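You operate a simulated robot arm through the tools that you are given. There is no shell and no other tool.

Carry out the task below with a simulated two-armed robot. There is one attempt and no reset: what you move stays moved.

JOB
Wind the gold plate to 30 mm with the winding knob.
Fine: the rule beside the plate shows the mm; release lever at WIND, blue clamp knob loose to wind and tight again at the end; don't slide it by hand.

Only the result counts: the job must be done as asked and must still hold three seconds after the hand-in. Knocking over, shifting, dropping, spilling or breaking anything else fails it.

ROBOT AND FRAMES
Two 7-joint arms with fingered hands on one trunk that stands fixed in place. Base frame: the origin is at the foot of the trunk, x ahead of it, y to its left, z up. Readings come in mm, degrees, newtons and seconds.
The left shoulder is at [42, 163, 1061], the right one opposite. Payload 4 kg a hand.
The TCP of each hand is the grasp point between the finger pads, 36 mm short of the fingertips. In the tool frame z runs along the fingers and y along their closing line. The gripper opens to 124 mm. The gripper's body begins 42 mm behind the TCP. The gripper is a hand of 4 fingers: y runs from the thumb to the fingers, the wrist lies at [-15, -99, -189] in the tool frame, and closing takes about 1.5 s.
Orientation is that of the tool frame in the base frame, as a unit quaternion [x, y, z, w]. With the fingers straight down and the wrist toward the robot, the tool's x, y and z point along [0, 1, 0], [1, 0, 0] and [0, 0, -1] of the base frame.

CONTROLS
- The arms move only by the tool servo_tool. It takes "left_series", "right_series" or both (then of equal length, played together; a hand with none holds still); each is a list of rows, each an object (a shift or turn left out is 0, a gripper value left out holds the last) with "fingers": the finger opening in cm, from 0 to 12.4; "translation": the shift along the base's x, y, z in cm, a list of three; "rotation": the turn, a rotation vector about the base's x, y, z in degrees, a list of three. In form: [{"fingers": fingers, "translation": [tx, ty, tz], "rotation": [wx, wy, wz]}, ...]. A call has 1 to 20 rows; each row is the pose to reach, as a shift and turn from the pose commanded when the call began. A row lasts 0.2 s, in which the tool goes at most 50 mm and 8.6 degrees; a call with a longer step from one row to the next is refused whole, and so is a gripper value outside its range. Where a pose cannot be reached the arm comes as near as it can. A force on the tool above 40 N (or 10 N above the force at the start of the call, whichever is more), or a blocked arm, ends the call early, and 0.2 s more pass. The fingers move at their own pace (about 45 mm/s each) and stop on an object; they squeeze with about 24 N. The grip force told is the motor's: it shows also when the fingers shut on nothing. Time passes only in rows, and 0.2 s behind the last, so rows that repeat a pose let the fingers close. The reply holds the time, the measured pose of the TCP, the force on the tool along the base axes, the opening and the grip force, in the units named above and with some noise, with the torque about the TCP (base axes, N m) and any sound that the robot's microphone picked up, and new pictures: "views" is both (left out), scene, wrist or none (wrist: the cameras of the hands that moved).
- Cameras (640 x 400 px; columns grow to the right, rows downward): "scene" is now at [150, -27, 1317.6]; the picture's right is [-0.20, -0.98, 0.03], its down [-0.37, 0.05, -0.93] and it looks along [0.91, -0.20, -0.37] (base axes); focal length 318 px, centre (320, 200). "left" rides on the left gripper at [-75, -86, -123] in its tool frame; the picture's right is [-0.70, -0.34, 0.63], its down [0.64, -0.68, 0.35] and it looks along [0.32, 0.65, 0.69] (tool axes); focal length 275 px, centre (320, 200). "right" rides on the right gripper at [75, -86, -123] in its tool frame; the picture's right is [-0.70, 0.34, -0.63], its down [-0.65, -0.68, 0.35] and it looks along [-0.32, 0.65, 0.69] (tool axes); focal length 275 px, centre (320, 200). There is no depth. A picture from a camera that has moved, and an enlarged one, comes with that camera's place and axes in the base frame and with its lens. The place of the scene camera against the robot may be out by one fixed shift of up to 18 mm in any direction.
- slide_trunk(by): slides the trunk up (or, below 0, down) by that many mm; the arms and the scene camera ride with it, the base frame stays. It gives what a move gives, with no picture.
- set_grasp(shape, hand): the hand has 4 fingers and takes this shape, open, in about a second: jaw (thumb against the fingers, like two jaws); tri (thumb and two fingers); tip (a fingertip pinch); poke (one finger out to press); point (the index stretched); flat (the hand flat); cup (the hand cupped); fist (a fist). The gripper value then closes the fingers along that shape, each until it touches; the sizes above hold for jaw. It gives what a move gives, with no picture.
- pan_tilt(pan, tilt): turns the head with the scene camera to pan (to the left, within 86 degrees either way) and tilt (down, from -29 to 69), counted from straight ahead of the robot. It gives what a move gives, and a new picture of the scene camera.
- enlarge(camera, box): a new picture of the part [left, top, right, bottom] of that camera's present view, enlarged. The clock stands still meanwhile.
- finish_job(): hands the job in; it is judged then, once.

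Nothing tells you positions but the pictures and the camera data. Unless the task says otherwise, let go and move clear before handing in.

The tools are called after "Emit:" as a command line: name --argument value ..., lists and objects as JSON in quotes. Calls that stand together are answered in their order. servo_tool: Moves the arms, as the interface text tells. Its arguments: {"type":"object","properties":{"left_series":{"type":"array"},"right_series":{"type":"array"},"views":{"type":"string","enum":["both","scene","wrist","none"]}},"required":[]} The other tools are called the same way: slide_trunk (by) slides the trunk up or down; set_grasp (shape, hand) gives the hand a shape; pan_tilt (pan, tilt) turns the head that bears the scene camera; enlarge (camera, box) takes an enlarged picture of a part of a camera's view; finish_job () hands the job in.

At the start:

```text
t: 0.0
left_tool_pos: [764.5, 139.4, 1223.6]
left_tcp_rot: [0.707, 0.707, -0.001, 0.0]
left_ft_force: [0.1, 0.3, 0.9]
left_torque: [-0.01, 0.01, -0.01]
left_grip_width: 123.4
left_grasp_force: 0.1
left_shape: jaw
right_tool_pos: [777.0, -369.0, 1240.7]
right_tcp_rot: [0.707, 0.707, -0.001, 0.0]
right_ft_force: [0.3, -0.5, 0.0]
right_torque: [-0.01, -0.03, 0.0]
right_grip_width: 123.8
right_grasp_force: 0.0
right_shape: jaw
trunk travel left (down, up): [-225.0, 253.0]
head pan, tilt: [-11.7, 13.3]
```

scene: 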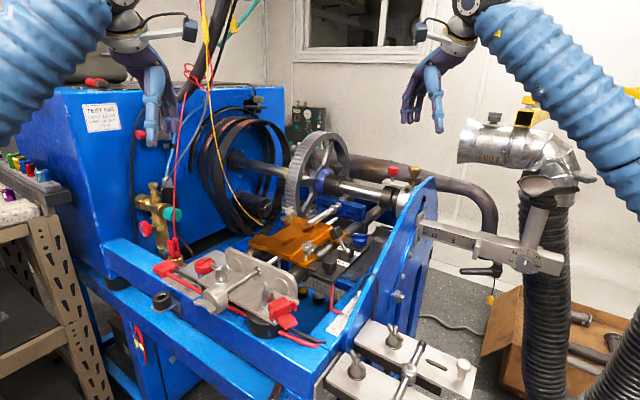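
right: 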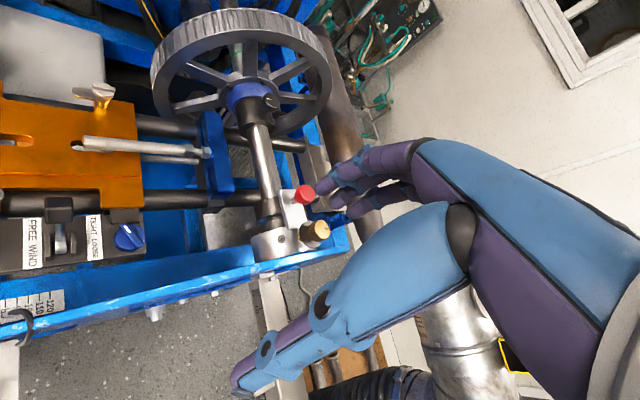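
left: 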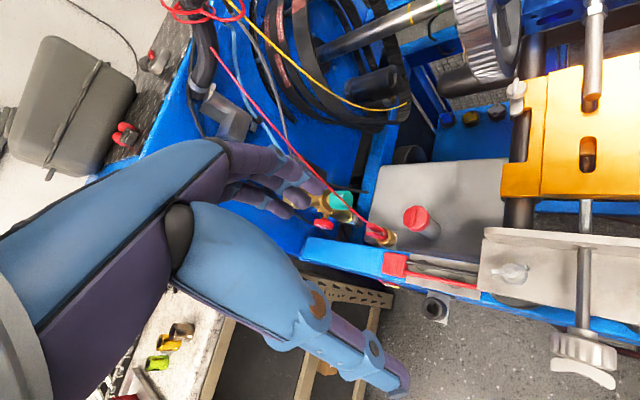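

I see a blue machine with a gold plate on rods, a "FREE WIND" lever label and a blue knob labelled "TIGHT LOOSE" near the right end, and a rule on the blue rail. I'll take closer pictures before moving anything.

Emit:
enlarge --camera "right" --box '[0, 60, 350, 360]'

Emit:
enlarge --camera "scene" --box '[160, 180, 420, 350]'

Emit:
enlarge --camera "left" --box '[360, 0, 640, 400]'

Emit:
enlarge --camera "right" --box '[0, 180, 160, 340]'

```text
1.33 times, centred on (175, 210) of right
camera zoom: at [692.3, -293.9, 1362.7], right [0.34, -0.7, 0.63], down [-0.68, -0.65, -0.35], along [0.65, -0.32, -0.69], focal length 367 px, centre (513, 187)
```

zoom: 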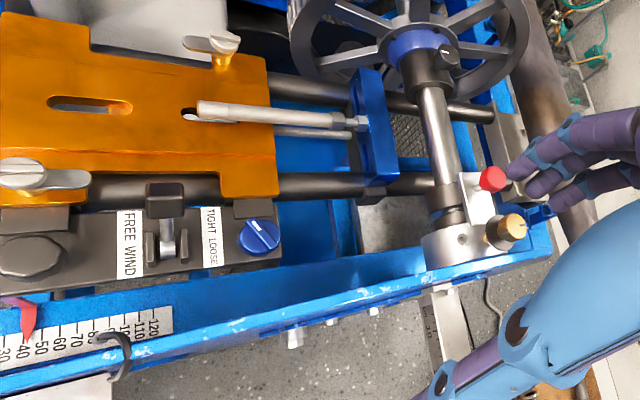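

```text
2.35 times, centred on (290, 265) of scene
camera zoom: at [150.0, -27.0, 1317.6], right [-0.2, -0.98, 0.03], down [-0.37, 0.05, -0.93], along [0.91, -0.2, -0.37], focal length 747 px, centre (391, 47)
```

zoom: 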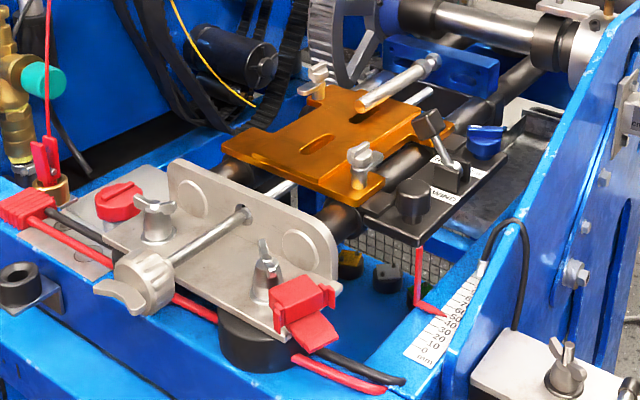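

```text
1.00 times, centred on (500, 200) of left (not enlarged: the box is as wide or as high as the picture)
camera zoom: at [678.4, 65.4, 1346.3], right [-0.34, -0.7, -0.63], down [-0.68, 0.64, -0.35], along [0.65, 0.32, -0.69], focal length 275 px, centre (140, 200)
```

zoom: 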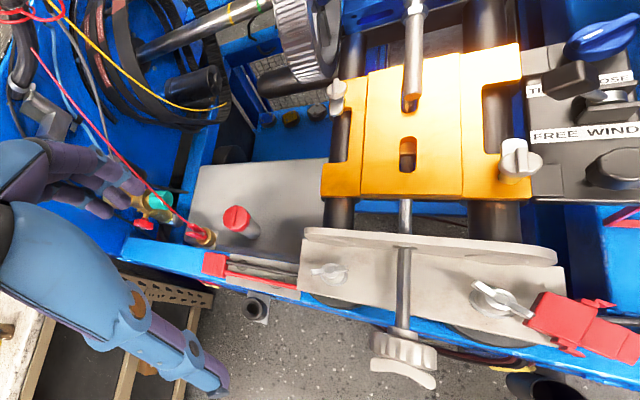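

```text
2.50 times, centred on (80, 260) of right
camera zoom: at [692.3, -293.9, 1362.7], right [0.34, -0.7, 0.63], down [-0.68, -0.65, -0.35], along [0.65, -0.32, -0.69], focal length 688 px, centre (920, 50)
```

zoom: 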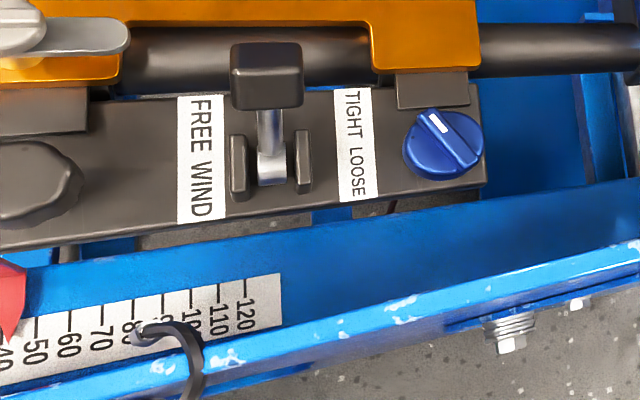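

The gold plate's carriage rides on rods that run about 45° to the base axes. The pointer is near 45 mm, the lever seems to lean toward FREE and the blue knob points to TIGHT. The winding knob is at the near-left end, at about (661, 69, 917). I'll zoom in on each of them.

Emit:
enlarge --camera "scene" --box '[310, 210, 390, 260]'

Emit:
enlarge --camera "scene" --box '[180, 240, 310, 330]'

Emit:
enlarge --camera "scene" --box '[315, 285, 379, 335]'

Emit:
enlarge --camera "left" --box '[480, 220, 640, 400]'

```text
8.00 times, centred on (350, 235) of scene
camera zoom: at [150.0, -27.0, 1317.6], right [-0.2, -0.98, 0.03], down [-0.37, 0.05, -0.93], along [0.91, -0.2, -0.37], focal length 2540 px, centre (80, -80)
```

zoom: 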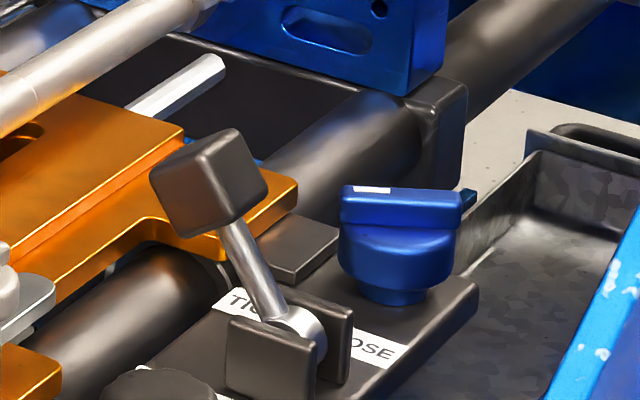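

```text
4.44 times, centred on (245, 285) of scene
camera zoom: at [150.0, -27.0, 1317.6], right [-0.2, -0.98, 0.03], down [-0.37, 0.05, -0.93], along [0.91, -0.2, -0.37], focal length 1411 px, centre (653, -178)
```

zoom: 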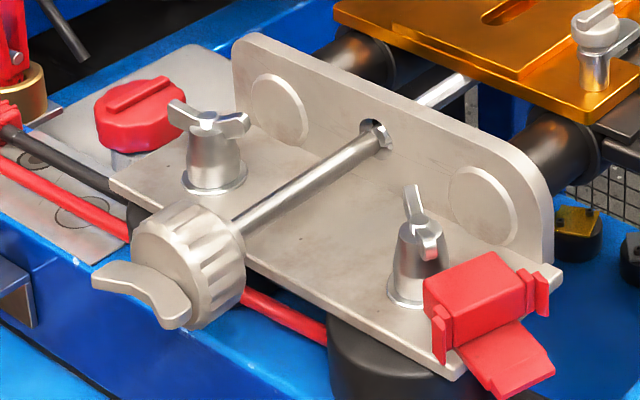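

```text
8.00 times, centred on (347, 310) of scene
camera zoom: at [150.0, -27.0, 1317.6], right [-0.2, -0.98, 0.03], down [-0.37, 0.05, -0.93], along [0.91, -0.2, -0.37], focal length 2540 px, centre (104, -680)
```

zoom: 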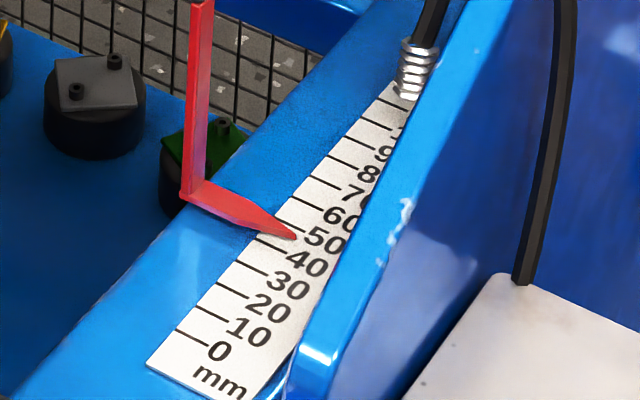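

```text
2.22 times, centred on (560, 310) of left
camera zoom: at [678.4, 65.4, 1346.3], right [-0.34, -0.7, -0.63], down [-0.68, 0.64, -0.35], along [0.65, 0.32, -0.69], focal length 612 px, centre (-213, -44)
```

zoom: 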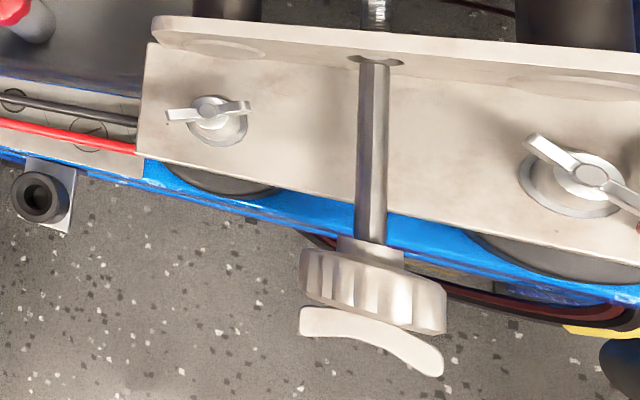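

The lever leans toward FREE, with its pivot low between two cheeks. The blue knob points to TIGHT and the pointer reads about 45–48 mm. I'll bring the right hand above the lever, turned 45° to line up with the machine, for a better view.

Emit:
servo_tool --right_series '[{"translation": [0, 3, -1], "rotation": [0, 0, 7.5]}, {"translation": [0, 6, -2], "rotation": [0, 0, 15]}, {"translation": [0, 9, -4], "rotation": [0, 0, 22.5]}, {"translation": [0, 12, -6], "rotation": [0, 0, 30]}, {"translation": [-0.5, 14, -8], "rotation": [0, 0, 37.5]}, {"translation": [-0.7, 16, -9], "rotation": [0, 0, 45]}]' --views "both"

```text
t: 1.4
left_tool_pos: [763.8, 138.7, 1224.0]
left_tcp_rot: [0.707, 0.707, 0.0, 0.0]
left_ft_force: [0.0, -0.1, 0.0]
left_torque: [0.03, -0.02, 0.01]
left_grip_width: 123.8
left_grasp_force: 0.1
left_shape: jaw
right_tool_pos: [769.7, -218.4, 1155.7]
right_tcp_rot: [0.412, 0.911, 0.0, 0.001]
right_ft_force: [-0.7, 0.7, 0.1]
right_torque: [0.01, 0.0, -0.03]
right_grip_width: 123.5
right_grasp_force: 0.2
right_shape: jaw
right hand out of reach, approached as far as the arm can: row 6
trunk travel left (down, up): [-225.0, 253.0]
head pan, tilt: [-11.7, 13.3]
camera scene: at [149.8, -27.0, 1317.6], right [-0.2, -0.98, 0.03], down [-0.37, 0.05, -0.93], along [0.91, -0.2, -0.37], focal length 318 px, centre (320, 200)
camera right: at [656.8, -218.7, 1277.4], right [0.71, -0.3, 0.63], down [-0.09, -0.93, -0.35], along [0.7, 0.19, -0.69], focal length 275 px, centre (320, 200)
```

scene: 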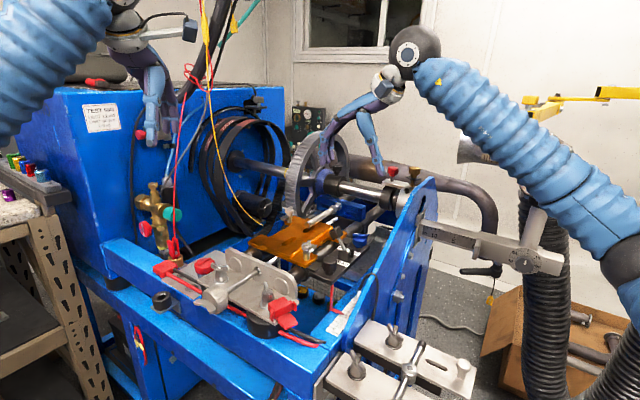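
right: 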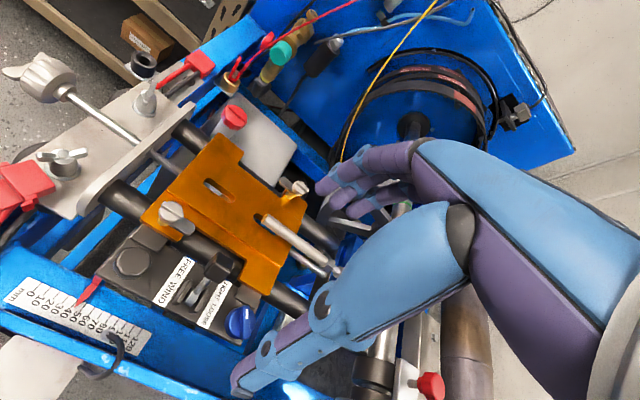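

The new view shows the lever, the blue knob and the rule well. Yaw of the right hand tops out near +41°, which is enough, so I'll enlarge to place these parts precisely.

Emit:
enlarge --camera "right" --box '[90, 210, 290, 335]'

Emit:
enlarge --camera "right" --box '[0, 260, 160, 360]'

```text
3.20 times, centred on (190, 272) of right
camera zoom: at [656.8, -218.7, 1277.4], right [0.71, -0.3, 0.63], down [-0.09, -0.93, -0.35], along [0.7, 0.19, -0.69], focal length 881 px, centre (736, -32)
```

zoom: 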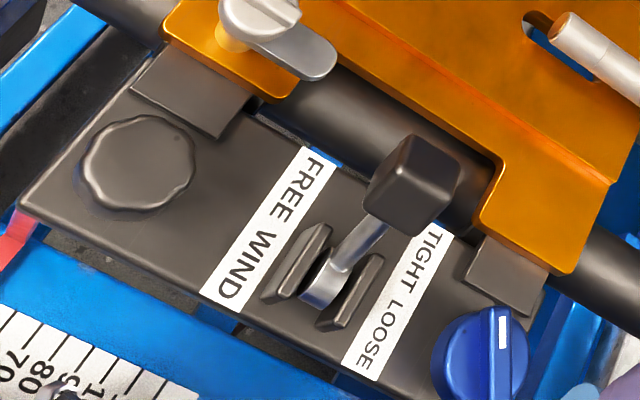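

```text
4.00 times, centred on (80, 310) of right
camera zoom: at [656.8, -218.7, 1277.4], right [0.71, -0.3, 0.63], down [-0.09, -0.93, -0.35], along [0.7, 0.19, -0.69], focal length 1101 px, centre (1280, -240)
```

zoom: 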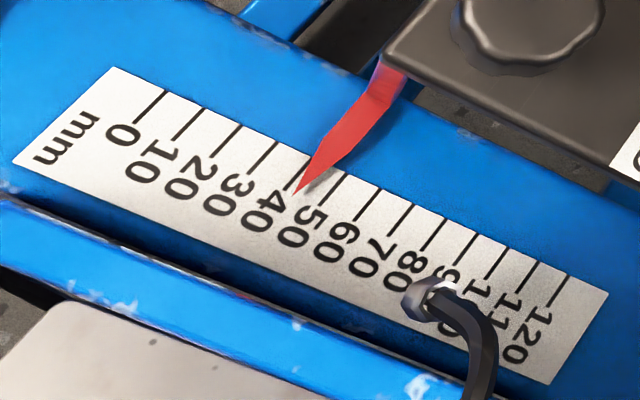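

Triangulating the two right-hand views puts the lever pivot near (761, −220, 933) and its cube near (785, −196, 967), leaning 45° to FREE. The blue knob is near (813, −265, 925). I'll lower the hand part way over the lever with a narrower opening and check again.

Emit:
servo_tool --right_series '[{"fingers": 7, "translation": [0.3, 0.3, -2], "rotation": [0, 0, -4]}, {"fingers": 7, "translation": [0.8, 0.7, -4], "rotation": [0, 0, -8]}, {"fingers": 7, "translation": [1.2, 1.0, -6], "rotation": [0, 0, -8]}, {"fingers": 7, "translation": [1.5, 1.2, -7], "rotation": [0, 0, -8]}, {"fingers": 7, "translation": [1.5, 1.2, -7], "rotation": [0, 0, -8]}]' --views "both"

```text
t: 2.6
left_tool_pos: [765.0, 138.7, 1223.1]
left_tcp_rot: [0.707, 0.707, 0.0, 0.0]
left_ft_force: [0.2, -0.7, 0.4]
left_torque: [0.02, 0.03, 0.04]
left_grip_width: 123.8
left_grasp_force: 0.0
left_shape: jaw
right_tool_pos: [786.2, -206.8, 1084.5]
right_tcp_rot: [0.475, 0.88, -0.001, 0.0]
right_ft_force: [-0.2, 0.1, 0.2]
right_torque: [-0.03, -0.02, 0.0]
right_grip_width: 70.5
right_grasp_force: 0.0
right_shape: jaw
trunk travel left (down, up): [-225.0, 253.0]
head pan, tilt: [-11.7, 13.3]
camera scene: at [150.0, -27.1, 1317.6], right [-0.2, -0.98, 0.03], down [-0.37, 0.05, -0.93], along [0.91, -0.2, -0.37], focal length 318 px, centre (320, 200)
camera right: at [674.2, -190.6, 1207.0], right [0.66, -0.4, 0.63], down [-0.22, -0.91, -0.35], along [0.72, 0.09, -0.69], focal length 275 px, centre (320, 200)
```

scene: 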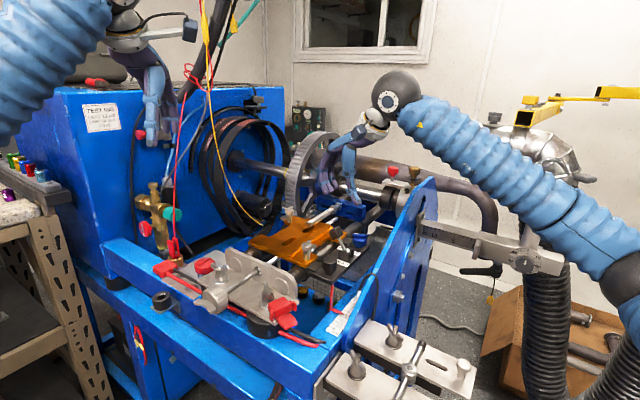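
right: 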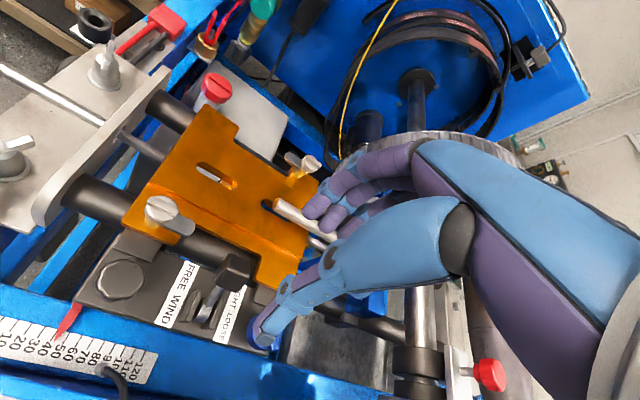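

The commands follow the reached pose, and the hand is near (786, −207, 1085) with yaw 33°. I'll narrow to 50 mm, centre over the cube and lower until the fingertips are just above it.

Emit:
servo_tool --right_series '[{"fingers": 5, "translation": [0, 0.6, -1.5], "rotation": [0, 0, 4]}, {"fingers": 5, "translation": [-0.1, 1.1, -3], "rotation": [0, 0, 5]}, {"fingers": 5, "translation": [-0.1, 1.1, -5], "rotation": [0, 0, 5]}, {"fingers": 5, "translation": [-0.1, 1.1, -5], "rotation": [0, 0, 5]}]' --views "both"

Emit:
enlarge --camera "scene" --box '[260, 150, 420, 270]'

Emit:
enlarge --camera "right" --box '[120, 160, 400, 360]'

```text
t: 3.6
left_tool_pos: [764.9, 139.3, 1222.9]
left_tcp_rot: [0.707, 0.707, 0.0, 0.001]
left_ft_force: [0.2, 0.0, 0.3]
left_torque: [0.03, 0.01, -0.03]
left_grip_width: 123.7
left_grasp_force: 0.0
left_shape: jaw
right_tool_pos: [786.9, -195.3, 1035.0]
right_tcp_rot: [0.435, 0.9, 0.0, 0.001]
right_ft_force: [0.1, -0.2, 0.3]
right_torque: [0.0, 0.02, 0.03]
right_grip_width: 50.2
right_grasp_force: 0.2
right_shape: jaw
trunk travel left (down, up): [-225.0, 253.0]
head pan, tilt: [-11.7, 13.3]
camera scene: at [149.7, -26.7, 1317.7], right [-0.2, -0.98, 0.03], down [-0.37, 0.05, -0.93], along [0.91, -0.2, -0.37], focal length 318 px, centre (320, 200)
camera right: at [673.1, -189.9, 1157.8], right [0.7, -0.34, 0.63], down [-0.14, -0.93, -0.35], along [0.71, 0.15, -0.69], focal length 275 px, centre (320, 200)
```

scene: 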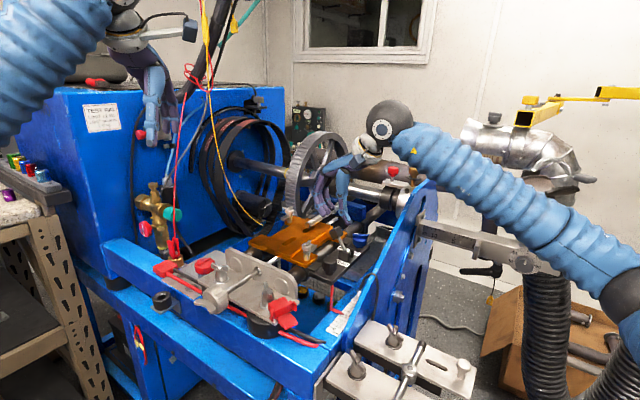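
right: 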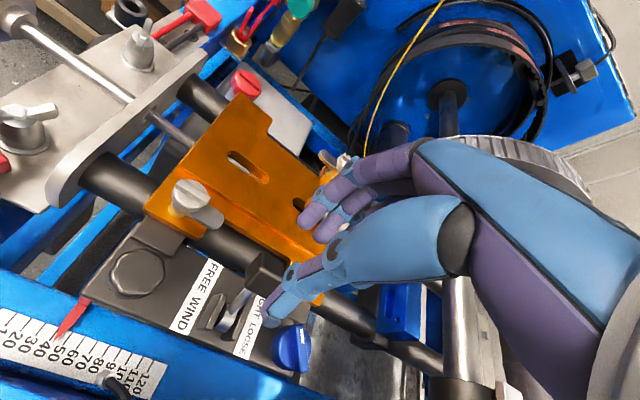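

```text
3.33 times, centred on (340, 210) of scene
camera zoom: at [149.7, -26.7, 1317.7], right [-0.2, -0.98, 0.03], down [-0.37, 0.05, -0.93], along [0.91, -0.2, -0.37], focal length 1058 px, centre (253, 167)
```

zoom: 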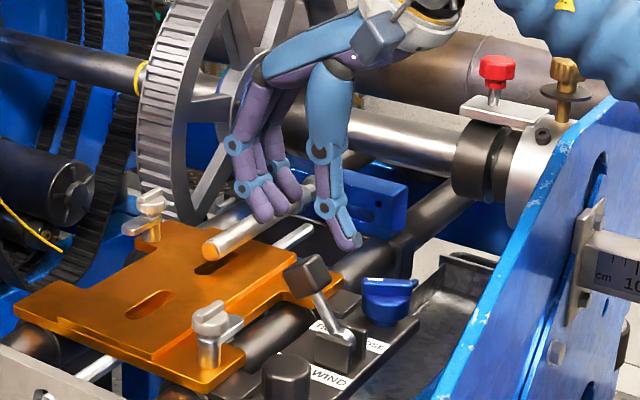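

```text
2.00 times, centred on (260, 260) of right
camera zoom: at [673.1, -189.9, 1157.8], right [0.7, -0.34, 0.63], down [-0.14, -0.93, -0.35], along [0.71, 0.15, -0.69], focal length 551 px, centre (440, 80)
```

zoom: 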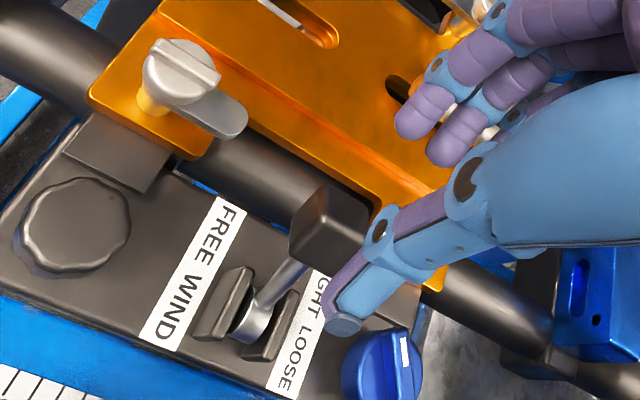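

The hand is centred over the lever cube, with the fingertips about 30 mm above it. I'll lower so that the fingers straddle it, then begin pushing toward WIND (−x, −y).

Emit:
servo_tool --right_series '[{"translation": [0, 0, -2]}, {"translation": [0, 0, -3.8]}, {"translation": [0, 0, -3.8]}, {"translation": [-0.7, -0.7, -3.8]}, {"translation": [-1.2, -1.2, -3.8]}, {"translation": [-1.7, -1.7, -3.8]}, {"translation": [-2.2, -2.2, -3.8]}]' --views "both"

Emit:
enlarge --camera "scene" --box '[260, 170, 420, 270]'

```text
t: 5.2
left_tool_pos: [765.2, 139.5, 1222.6]
left_tcp_rot: [0.707, 0.707, 0.001, 0.0]
left_ft_force: [0.1, -0.2, 0.1]
left_torque: [-0.02, -0.02, 0.03]
left_grip_width: 123.6
left_grasp_force: 0.0
left_shape: jaw
right_tool_pos: [762.2, -217.8, 997.8]
right_tcp_rot: [0.435, 0.9, -0.001, 0.0]
right_ft_force: [1.1, 0.3, 0.1]
right_torque: [0.0, -0.02, -0.02]
right_grip_width: 50.9
right_grasp_force: 0.1
right_shape: jaw
trunk travel left (down, up): [-225.0, 253.0]
head pan, tilt: [-11.7, 13.3]
camera scene: at [150.0, -27.0, 1317.6], right [-0.2, -0.98, 0.03], down [-0.37, 0.05, -0.93], along [0.91, -0.2, -0.37], focal length 318 px, centre (320, 200)
camera right: at [649.6, -212.8, 1119.5], right [0.7, -0.34, 0.63], down [-0.14, -0.93, -0.35], along [0.7, 0.15, -0.69], focal length 275 px, centre (320, 200)
```

scene: 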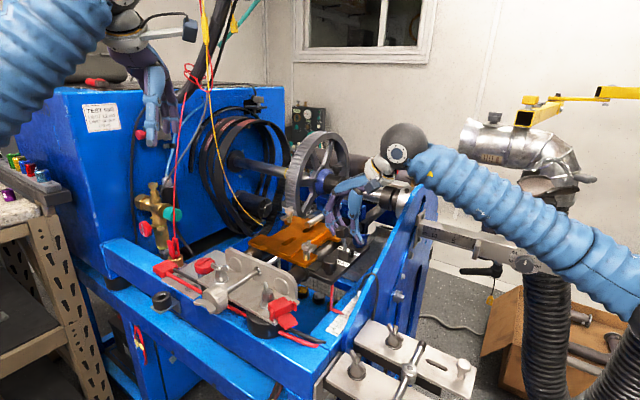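
right: 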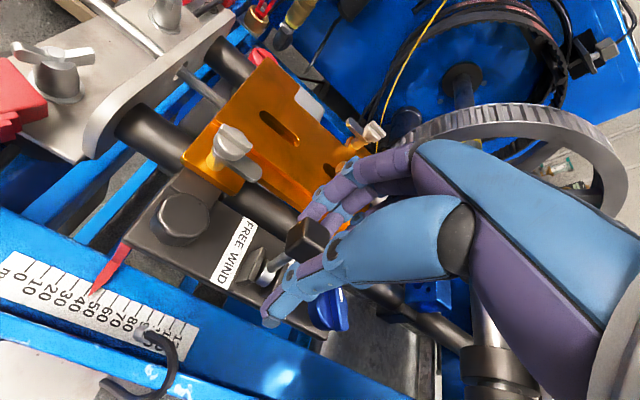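

```text
4.00 times, centred on (340, 220) of scene
camera zoom: at [150.0, -27.0, 1317.6], right [-0.2, -0.98, 0.03], down [-0.37, 0.05, -0.93], along [0.91, -0.2, -0.37], focal length 1270 px, centre (240, 120)
```

zoom: 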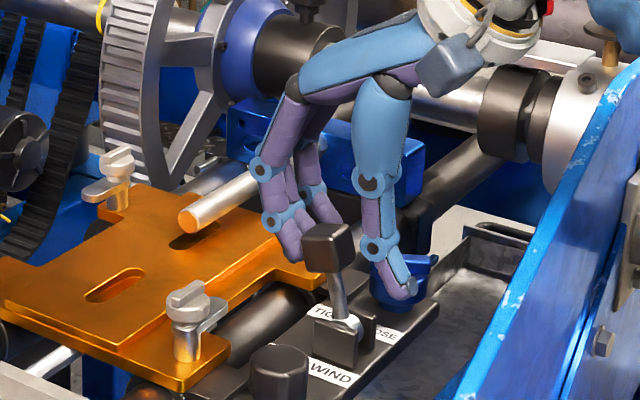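

The lever is now nearly upright, with little force on the hand. I'll keep pushing toward WIND and expect the force to rise at the end stop.

Emit:
servo_tool --right_series '[{"translation": [-0.6, -0.6, 0]}, {"translation": [-1.1, -1.1, 0]}, {"translation": [-1.6, -1.6, 0]}, {"translation": [-2.0, -2.0, 0]}, {"translation": [-2.4, -2.4, 0]}, {"translation": [-2.7, -2.7, 0]}, {"translation": [-2.9, -2.9, 0]}]' --views "both"

Emit:
enlarge --camera "scene" --box '[260, 170, 420, 270]'

```text
t: 6.8
left_tool_pos: [763.9, 138.8, 1222.8]
left_tcp_rot: [0.707, 0.707, 0.0, 0.0]
left_ft_force: [-0.7, -0.2, 0.2]
left_torque: [0.01, -0.02, 0.04]
left_grip_width: 123.9
left_grasp_force: 0.0
left_shape: jaw
right_tool_pos: [733.3, -246.6, 997.0]
right_tcp_rot: [0.436, 0.9, -0.001, 0.0]
right_ft_force: [-0.1, 1.3, 0.8]
right_torque: [-0.03, -0.01, -0.01]
right_grip_width: 50.1
right_grasp_force: 0.1
right_shape: jaw
trunk travel left (down, up): [-225.0, 253.0]
head pan, tilt: [-11.7, 13.3]
camera scene: at [149.9, -27.0, 1317.6], right [-0.2, -0.98, 0.03], down [-0.37, 0.05, -0.93], along [0.91, -0.2, -0.37], focal length 318 px, centre (320, 200)
camera right: at [621.2, -241.4, 1120.0], right [0.7, -0.34, 0.63], down [-0.14, -0.93, -0.35], along [0.7, 0.15, -0.69], focal length 275 px, centre (320, 200)
```

scene: 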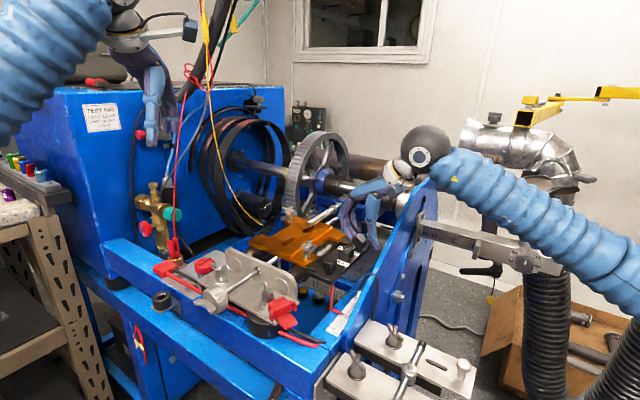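
right: 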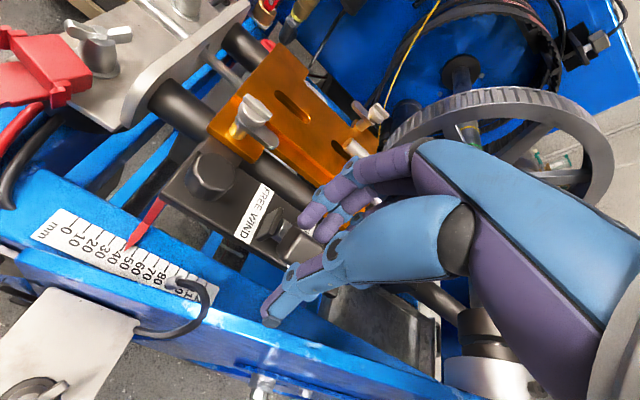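

```text
4.00 times, centred on (340, 220) of scene
camera zoom: at [149.9, -27.0, 1317.6], right [-0.2, -0.98, 0.03], down [-0.37, 0.05, -0.93], along [0.91, -0.2, -0.37], focal length 1270 px, centre (240, 120)
```

zoom: 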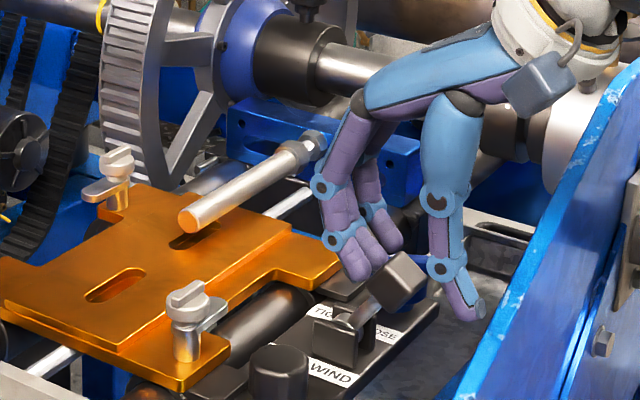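

The lever now leans about 45° toward WIND. I'll push a little further to make sure it is at the stop.

Emit:
servo_tool --right_series '[{"translation": [-0.4, -0.4, -0.3]}, {"translation": [-0.8, -0.8, -0.5]}, {"translation": [-1.1, -1.1, -0.5]}, {"translation": [-1.4, -1.4, -0.5]}]' --views "both"

Emit:
enlarge --camera "scene" --box '[260, 170, 420, 270]'

```text
t: 7.8
left_tool_pos: [764.6, 139.7, 1223.1]
left_tcp_rot: [0.707, 0.707, 0.0, 0.0]
left_ft_force: [0.6, -0.8, 0.0]
left_torque: [-0.01, 0.01, 0.02]
left_grip_width: 123.6
left_grasp_force: 0.1
left_shape: jaw
right_tool_pos: [720.5, -260.3, 993.3]
right_tcp_rot: [0.436, 0.9, 0.0, 0.001]
right_ft_force: [16.7, 8.6, 20.3]
right_torque: [0.98, -1.12, -0.22]
right_grip_width: 62.3
right_grasp_force: 0.1
right_shape: jaw
trunk travel left (down, up): [-225.0, 253.0]
head pan, tilt: [-11.7, 13.3]
camera scene: at [150.1, -26.0, 1317.6], right [-0.2, -0.98, 0.03], down [-0.37, 0.05, -0.93], along [0.91, -0.2, -0.37], focal length 318 px, centre (320, 200)
camera right: at [607.5, -254.3, 1115.3], right [0.7, -0.34, 0.63], down [-0.14, -0.93, -0.35], along [0.71, 0.15, -0.69], focal length 275 px, centre (320, 200)
```

scene: 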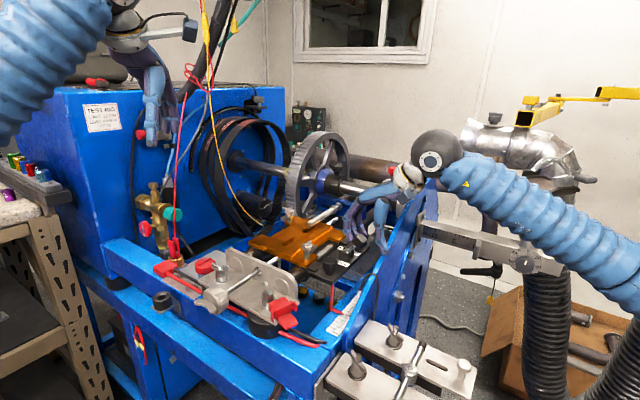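
right: 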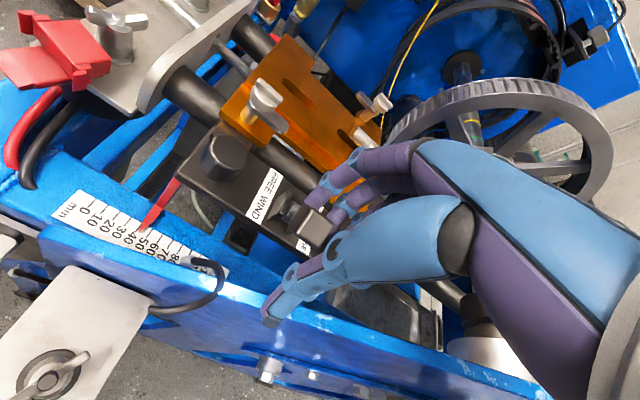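

```text
4.00 times, centred on (340, 220) of scene
camera zoom: at [150.1, -26.0, 1317.6], right [-0.2, -0.98, 0.03], down [-0.37, 0.05, -0.93], along [0.91, -0.2, -0.37], focal length 1270 px, centre (240, 120)
```

zoom: 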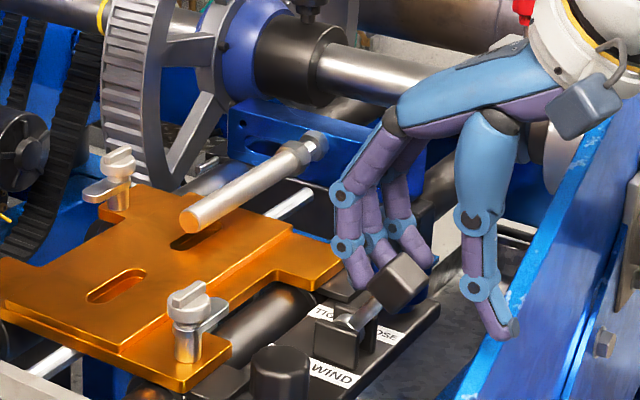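

The push force rose to about 28 N at the stop, so the lever is at WIND. I'll back off, lift clear, and turn the right hand to yaw −30° above the blue knob to look at it.

Emit:
servo_tool --right_series '[{"fingers": 6, "translation": [0.8, 0.8, 0.5]}, {"translation": [1.2, 1.2, 3]}, {"translation": [1.5, 1.2, 7]}, {"translation": [2, 0.9, 9], "rotation": [0, 0, -8]}, {"translation": [3, 0.6, 9.5], "rotation": [0, 0, -16]}, {"translation": [4, 0.3, 9.5], "rotation": [0, 0, -24]}, {"translation": [5, 0, 9.5], "rotation": [0, 0, -32]}, {"translation": [6, -0.2, 9.5], "rotation": [0, 0, -40]}, {"translation": [7, -0.3, 9.5], "rotation": [0, 0, -48]}, {"translation": [8, -0.4, 9.5], "rotation": [0, 0, -56]}, {"translation": [9, -0.5, 9.5], "rotation": [0, 0, -64]}, {"translation": [9.3, -0.5, 9.5], "rotation": [0, 0, -68]}]' --views "both"

Emit:
enlarge --camera "right" --box '[160, 150, 400, 300]'

Emit:
enlarge --camera "scene" --box '[300, 170, 420, 270]'

```text
t: 10.4
left_tool_pos: [764.6, 139.1, 1222.7]
left_tcp_rot: [0.707, 0.707, 0.0, 0.0]
left_ft_force: [-1.2, 0.3, -0.4]
left_torque: [0.0, -0.02, -0.01]
left_grip_width: 123.8
left_grasp_force: 0.0
left_shape: jaw
right_tool_pos: [812.1, -265.6, 1087.5]
right_tcp_rot: [0.866, 0.501, 0.0, 0.001]
right_ft_force: [-0.6, 0.0, -0.2]
right_torque: [-0.01, -0.03, -0.04]
right_grip_width: 59.9
right_grasp_force: 0.1
right_shape: jaw
trunk travel left (down, up): [-225.0, 253.0]
head pan, tilt: [-11.7, 13.3]
camera scene: at [150.0, -26.9, 1317.6], right [-0.2, -0.98, 0.03], down [-0.37, 0.05, -0.93], along [0.91, -0.2, -0.37], focal length 318 px, centre (320, 200)
camera right: at [777.1, -158.6, 1209.8], right [-0.05, -0.77, 0.63], down [-0.91, -0.22, -0.35], along [0.41, -0.6, -0.69], focal length 275 px, centre (320, 200)
```

scene: 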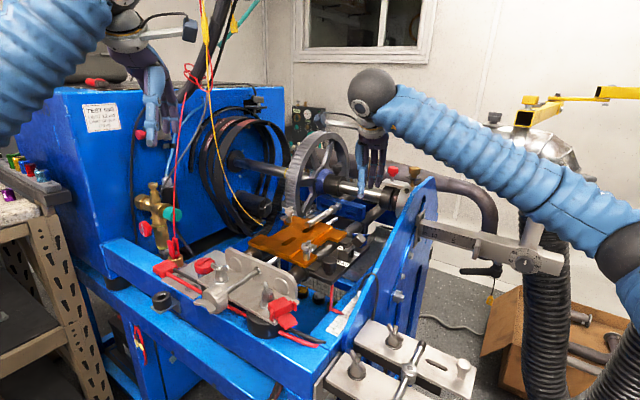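
right: 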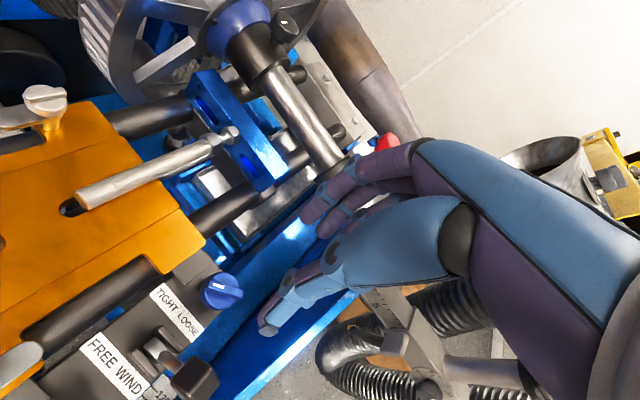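

```text
2.67 times, centred on (280, 225) of right
camera zoom: at [777.1, -158.6, 1209.8], right [-0.05, -0.77, 0.63], down [-0.91, -0.22, -0.35], along [0.41, -0.6, -0.69], focal length 734 px, centre (427, 133)
```

zoom: 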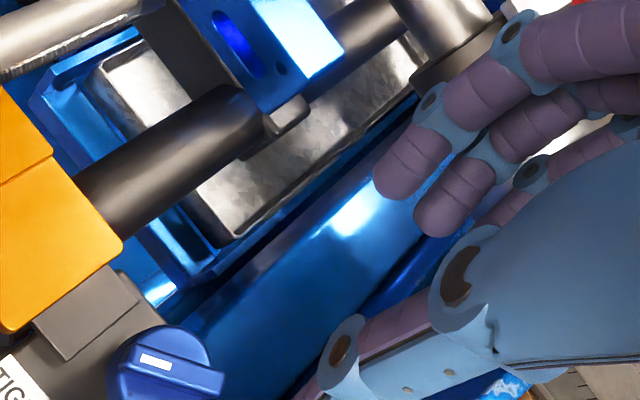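

```text
4.00 times, centred on (360, 220) of scene
camera zoom: at [150.0, -26.9, 1317.6], right [-0.2, -0.98, 0.03], down [-0.37, 0.05, -0.93], along [0.91, -0.2, -0.37], focal length 1270 px, centre (160, 120)
```

zoom: 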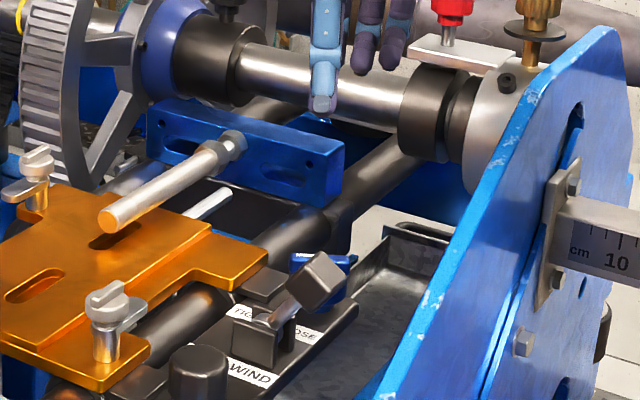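

The lever stays at WIND. Three views agree that the blue knob is near (813, −265, 927). I'll zoom on it to read the grip bar's direction.

Emit:
enlarge --camera "right" --box '[130, 240, 290, 370]'

Emit:
enlarge --camera "right" --box '[190, 260, 254, 310]'

```text
3.08 times, centred on (210, 305) of right
camera zoom: at [777.1, -158.6, 1209.8], right [-0.05, -0.77, 0.63], down [-0.91, -0.22, -0.35], along [0.41, -0.6, -0.69], focal length 847 px, centre (658, -123)
```

zoom: 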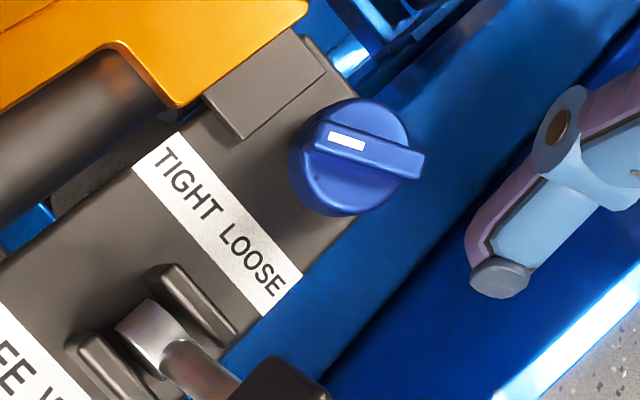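

```text
8.00 times, centred on (222, 285) of right
camera zoom: at [777.1, -158.6, 1209.8], right [-0.05, -0.77, 0.63], down [-0.91, -0.22, -0.35], along [0.41, -0.6, -0.69], focal length 2202 px, centre (1104, -480)
```

zoom: 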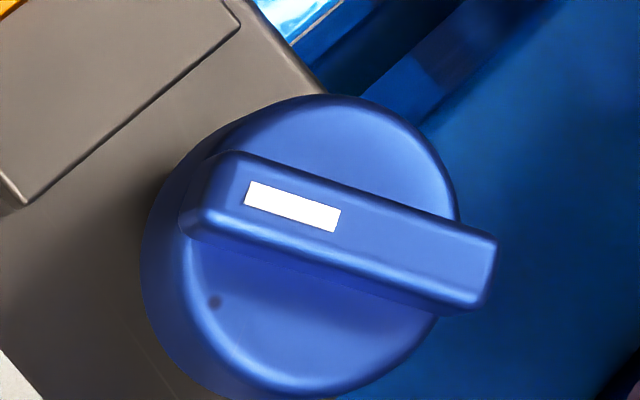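

The grip bar is about 8 mm by 38 mm, points at bearing 75° (TIGHT), and the knob centre is near (813, −267.5). Loose should be counter-clockwise. I'll descend with yaw −15°, so that the fingers straddle the bar across its flats.

Emit:
servo_tool --right_series '[{"fingers": 3.4, "translation": [0.1, -0.2, -3], "rotation": [0, 0, 5]}, {"fingers": 3.4, "translation": [0.1, -0.2, -6], "rotation": [0, 0, 10]}, {"fingers": 3.4, "translation": [0.1, -0.2, -9], "rotation": [0, 0, 15]}, {"fingers": 3.4, "translation": [0.1, -0.2, -11], "rotation": [0, 0, 15]}, {"translation": [0.1, -0.2, -11], "rotation": [0, 0, 15]}]' --views "both"

Emit:
enlarge --camera "right" --box '[200, 180, 400, 330]'

Emit:
enlarge --camera "scene" --box '[310, 180, 400, 260]'

```text
t: 11.6
left_tool_pos: [764.4, 139.1, 1223.0]
left_tcp_rot: [0.707, 0.708, 0.001, 0.0]
left_ft_force: [0.1, -0.1, 0.2]
left_torque: [0.03, 0.0, -0.02]
left_grip_width: 123.9
left_grasp_force: 0.0
left_shape: jaw
right_tool_pos: [814.9, -269.6, 977.1]
right_tcp_rot: [0.792, 0.611, -0.001, 0.0]
right_ft_force: [-1.1, -0.3, 0.3]
right_torque: [-0.05, 0.0, 0.0]
right_grip_width: 34.2
right_grasp_force: 0.1
right_shape: jaw
trunk travel left (down, up): [-225.0, 253.0]
head pan, tilt: [-11.7, 13.3]
camera scene: at [149.8, -27.1, 1317.7], right [-0.2, -0.98, 0.03], down [-0.37, 0.05, -0.93], along [0.91, -0.2, -0.37], focal length 318 px, centre (320, 200)
camera right: at [752.4, -175.9, 1100.1], right [0.15, -0.76, 0.63], down [-0.82, -0.45, -0.35], along [0.55, -0.47, -0.69], focal length 275 px, centre (320, 200)
```

scene: 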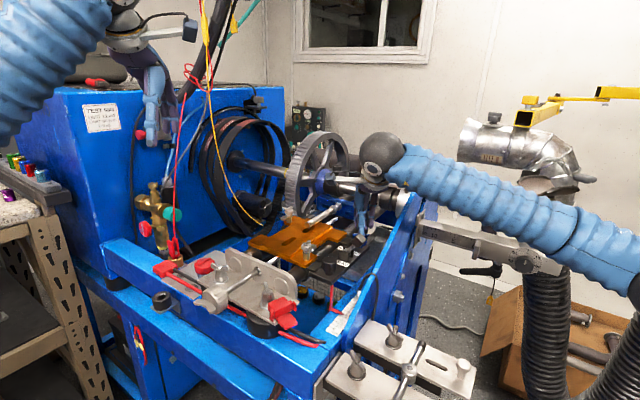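
right: 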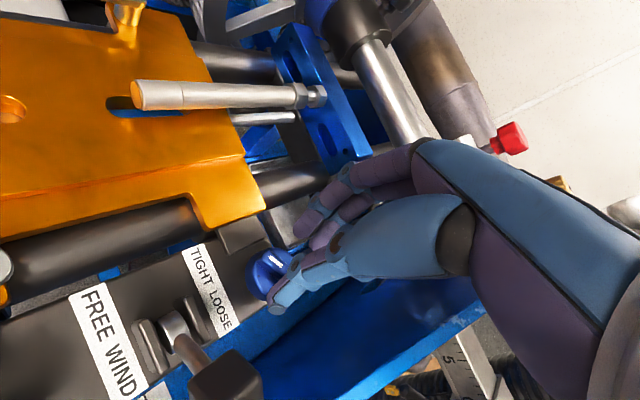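

```text
2.67 times, centred on (300, 255) of right
camera zoom: at [752.4, -175.9, 1100.1], right [0.15, -0.76, 0.63], down [-0.82, -0.45, -0.35], along [0.55, -0.47, -0.69], focal length 734 px, centre (373, 53)
```

zoom: 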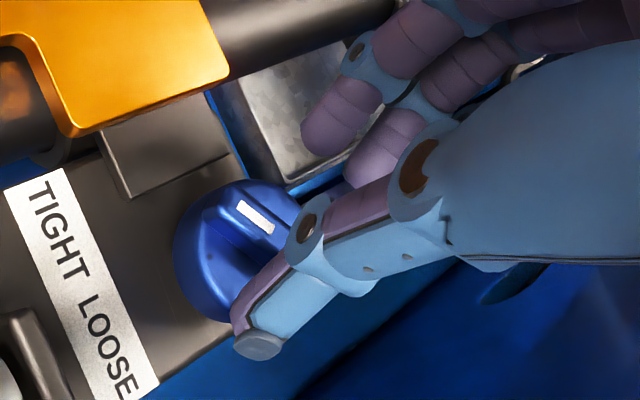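

```text
5.00 times, centred on (355, 220) of scene
camera zoom: at [149.8, -27.1, 1317.7], right [-0.2, -0.98, 0.03], down [-0.37, 0.05, -0.93], along [0.91, -0.2, -0.37], focal length 1587 px, centre (145, 100)
```

zoom: 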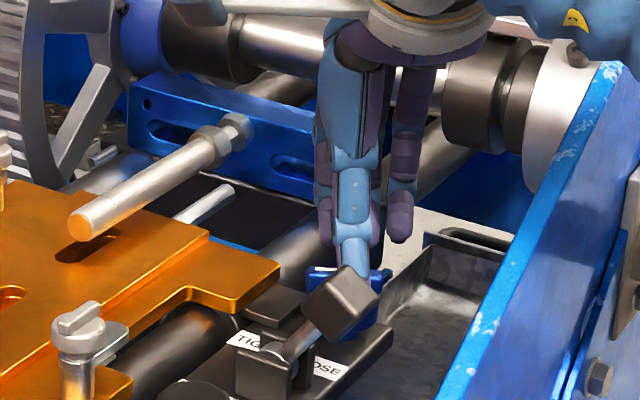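

The fingertips are about 10 mm above the bar and well centred. I'll make a small correction, lower about 15 mm and close on the bar.

Emit:
servo_tool --right_series '[{"fingers": 3.0, "translation": [-0.1, 0.25, -0.6]}, {"fingers": 3.0, "translation": [-0.1, 0.25, -1.1]}, {"fingers": 3.0, "translation": [-0.1, 0.25, -1.5]}, {"fingers": 0, "translation": [-0.1, 0.25, -1.5]}, {"fingers": 0, "translation": [-0.1, 0.25, -1.5]}, {"fingers": 0, "translation": [-0.1, 0.25, -1.5]}, {"fingers": 0, "translation": [-0.1, 0.25, -1.5]}]' --views "both"

Emit:
enlarge --camera "right" --box '[200, 180, 400, 330]'

Emit:
enlarge --camera "scene" --box '[310, 180, 400, 260]'

```text
t: 13.2
left_tool_pos: [764.0, 139.1, 1223.1]
left_tcp_rot: [0.707, 0.708, 0.0, 0.0]
left_ft_force: [0.2, -0.5, 0.4]
left_torque: [-0.01, -0.01, -0.01]
left_grip_width: 123.8
left_grasp_force: 0.0
left_shape: jaw
right_tool_pos: [813.3, -264.6, 963.5]
right_tcp_rot: [0.792, 0.611, -0.001, -0.001]
right_ft_force: [-2.8, 2.3, 2.2]
right_torque: [0.1, 0.18, -0.01]
right_grip_width: 26.7
right_grasp_force: 24.2
right_shape: jaw
trunk travel left (down, up): [-225.0, 253.0]
head pan, tilt: [-11.7, 13.3]
camera scene: at [149.6, -26.7, 1317.6], right [-0.2, -0.98, 0.03], down [-0.37, 0.05, -0.93], along [0.91, -0.2, -0.37], focal length 318 px, centre (320, 200)
camera right: at [750.3, -171.3, 1085.4], right [0.15, -0.76, 0.63], down [-0.82, -0.45, -0.35], along [0.55, -0.47, -0.69], focal length 275 px, centre (320, 200)
```

scene: 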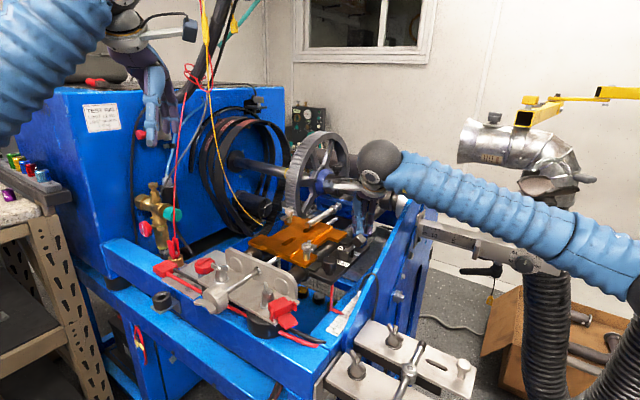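
right: 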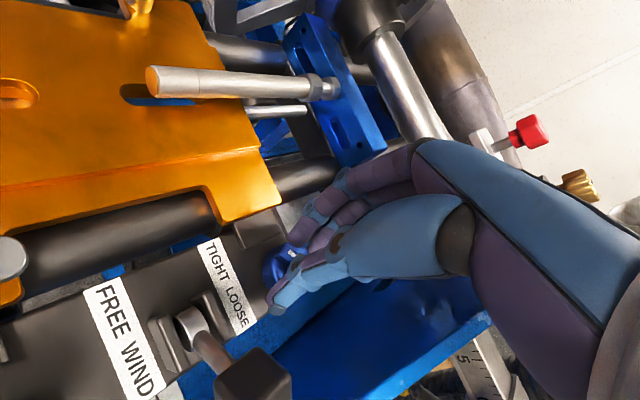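

```text
2.67 times, centred on (300, 255) of right
camera zoom: at [750.3, -171.3, 1085.4], right [0.15, -0.76, 0.63], down [-0.82, -0.45, -0.35], along [0.55, -0.47, -0.69], focal length 734 px, centre (373, 53)
```

zoom: 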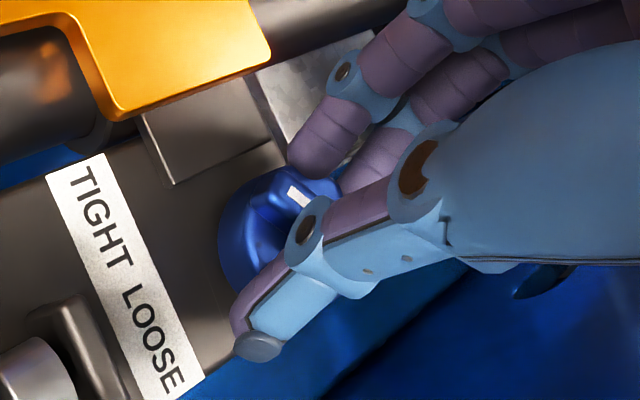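

```text
5.00 times, centred on (355, 220) of scene
camera zoom: at [149.6, -26.7, 1317.6], right [-0.2, -0.98, 0.03], down [-0.37, 0.05, -0.93], along [0.91, -0.2, -0.37], focal length 1587 px, centre (145, 100)
```

zoom: 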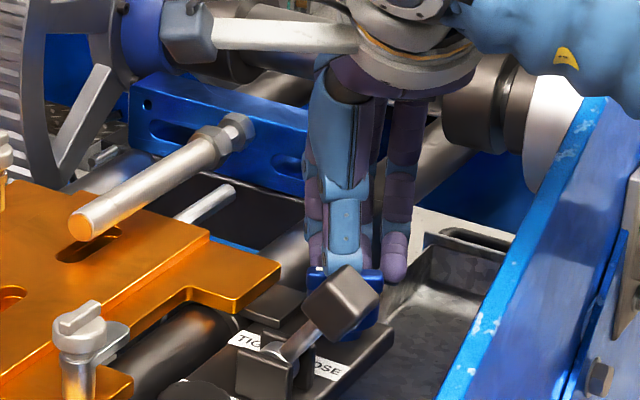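

The hand is gripping something 26.7 mm wide on the knob with 24 N. I'll try a small counter-clockwise turn and watch the mark and the torque.

Emit:
servo_tool --right_series '[{"rotation": [0, 0, 4]}, {"rotation": [0, 0, 8]}, {"rotation": [0, 0, 12]}, {"rotation": [0, 0, 16]}, {"rotation": [0, 0, 20]}]' --views "wrist"

Emit:
enlarge --camera "right" --box '[200, 180, 400, 330]'

Emit:
enlarge --camera "scene" --box '[310, 180, 400, 260]'

```text
t: 14.4
left_tool_pos: [764.6, 140.4, 1224.0]
left_tcp_rot: [0.706, 0.708, 0.0, 0.0]
left_ft_force: [-0.3, 0.1, -0.6]
left_torque: [0.01, -0.01, 0.02]
left_grip_width: 123.8
left_grasp_force: 0.0
left_shape: jaw
right_tool_pos: [812.4, -265.5, 963.0]
right_tcp_rot: [0.673, 0.74, 0.0, 0.0]
right_ft_force: [-0.9, 3.9, 7.2]
right_torque: [0.08, 0.03, -0.01]
right_grip_width: 26.4
right_grasp_force: 24.5
right_shape: jaw
trunk travel left (down, up): [-225.0, 253.0]
head pan, tilt: [-11.7, 13.3]
camera right: at [721.1, -198.3, 1085.3], right [0.4, -0.66, 0.63], down [-0.62, -0.71, -0.35], along [0.68, -0.25, -0.69], focal length 275 px, centre (320, 200)
```

right: 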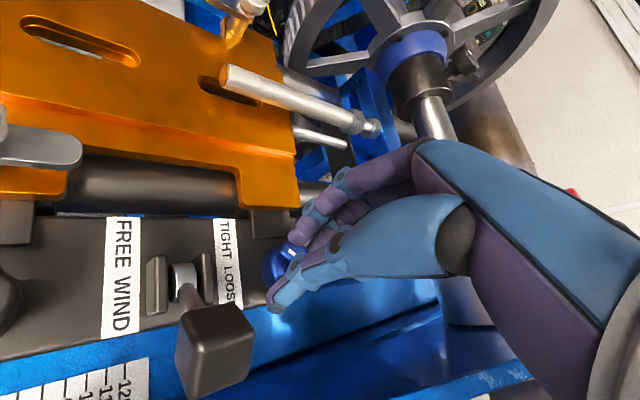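

```text
2.67 times, centred on (300, 255) of right
camera zoom: at [721.1, -198.3, 1085.3], right [0.4, -0.66, 0.63], down [-0.62, -0.71, -0.35], along [0.68, -0.25, -0.69], focal length 734 px, centre (373, 53)
```

zoom: 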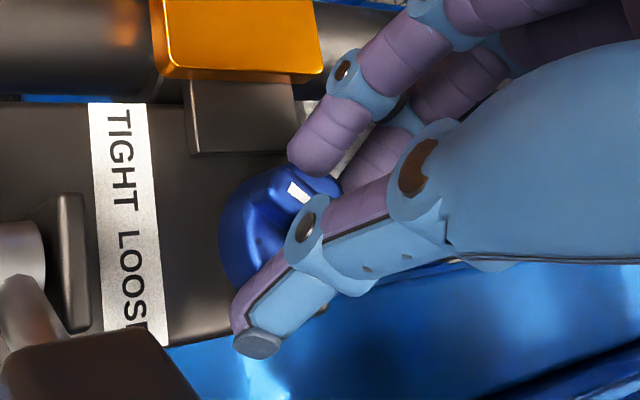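

```text
5.00 times, centred on (355, 220) of scene
camera zoom: at [149.5, -26.5, 1317.7], right [-0.2, -0.98, 0.03], down [-0.37, 0.05, -0.93], along [0.91, -0.2, -0.37], focal length 1587 px, centre (145, 100)
```

zoom: 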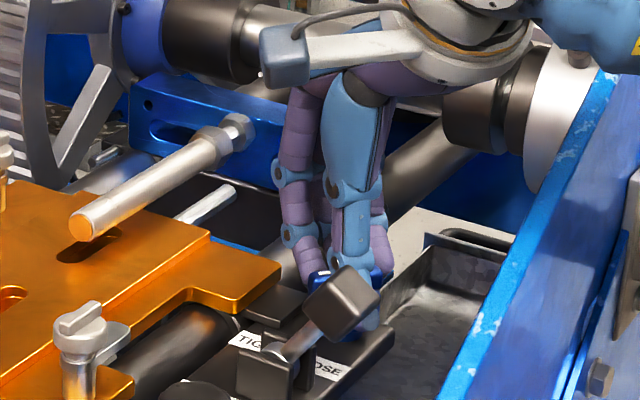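

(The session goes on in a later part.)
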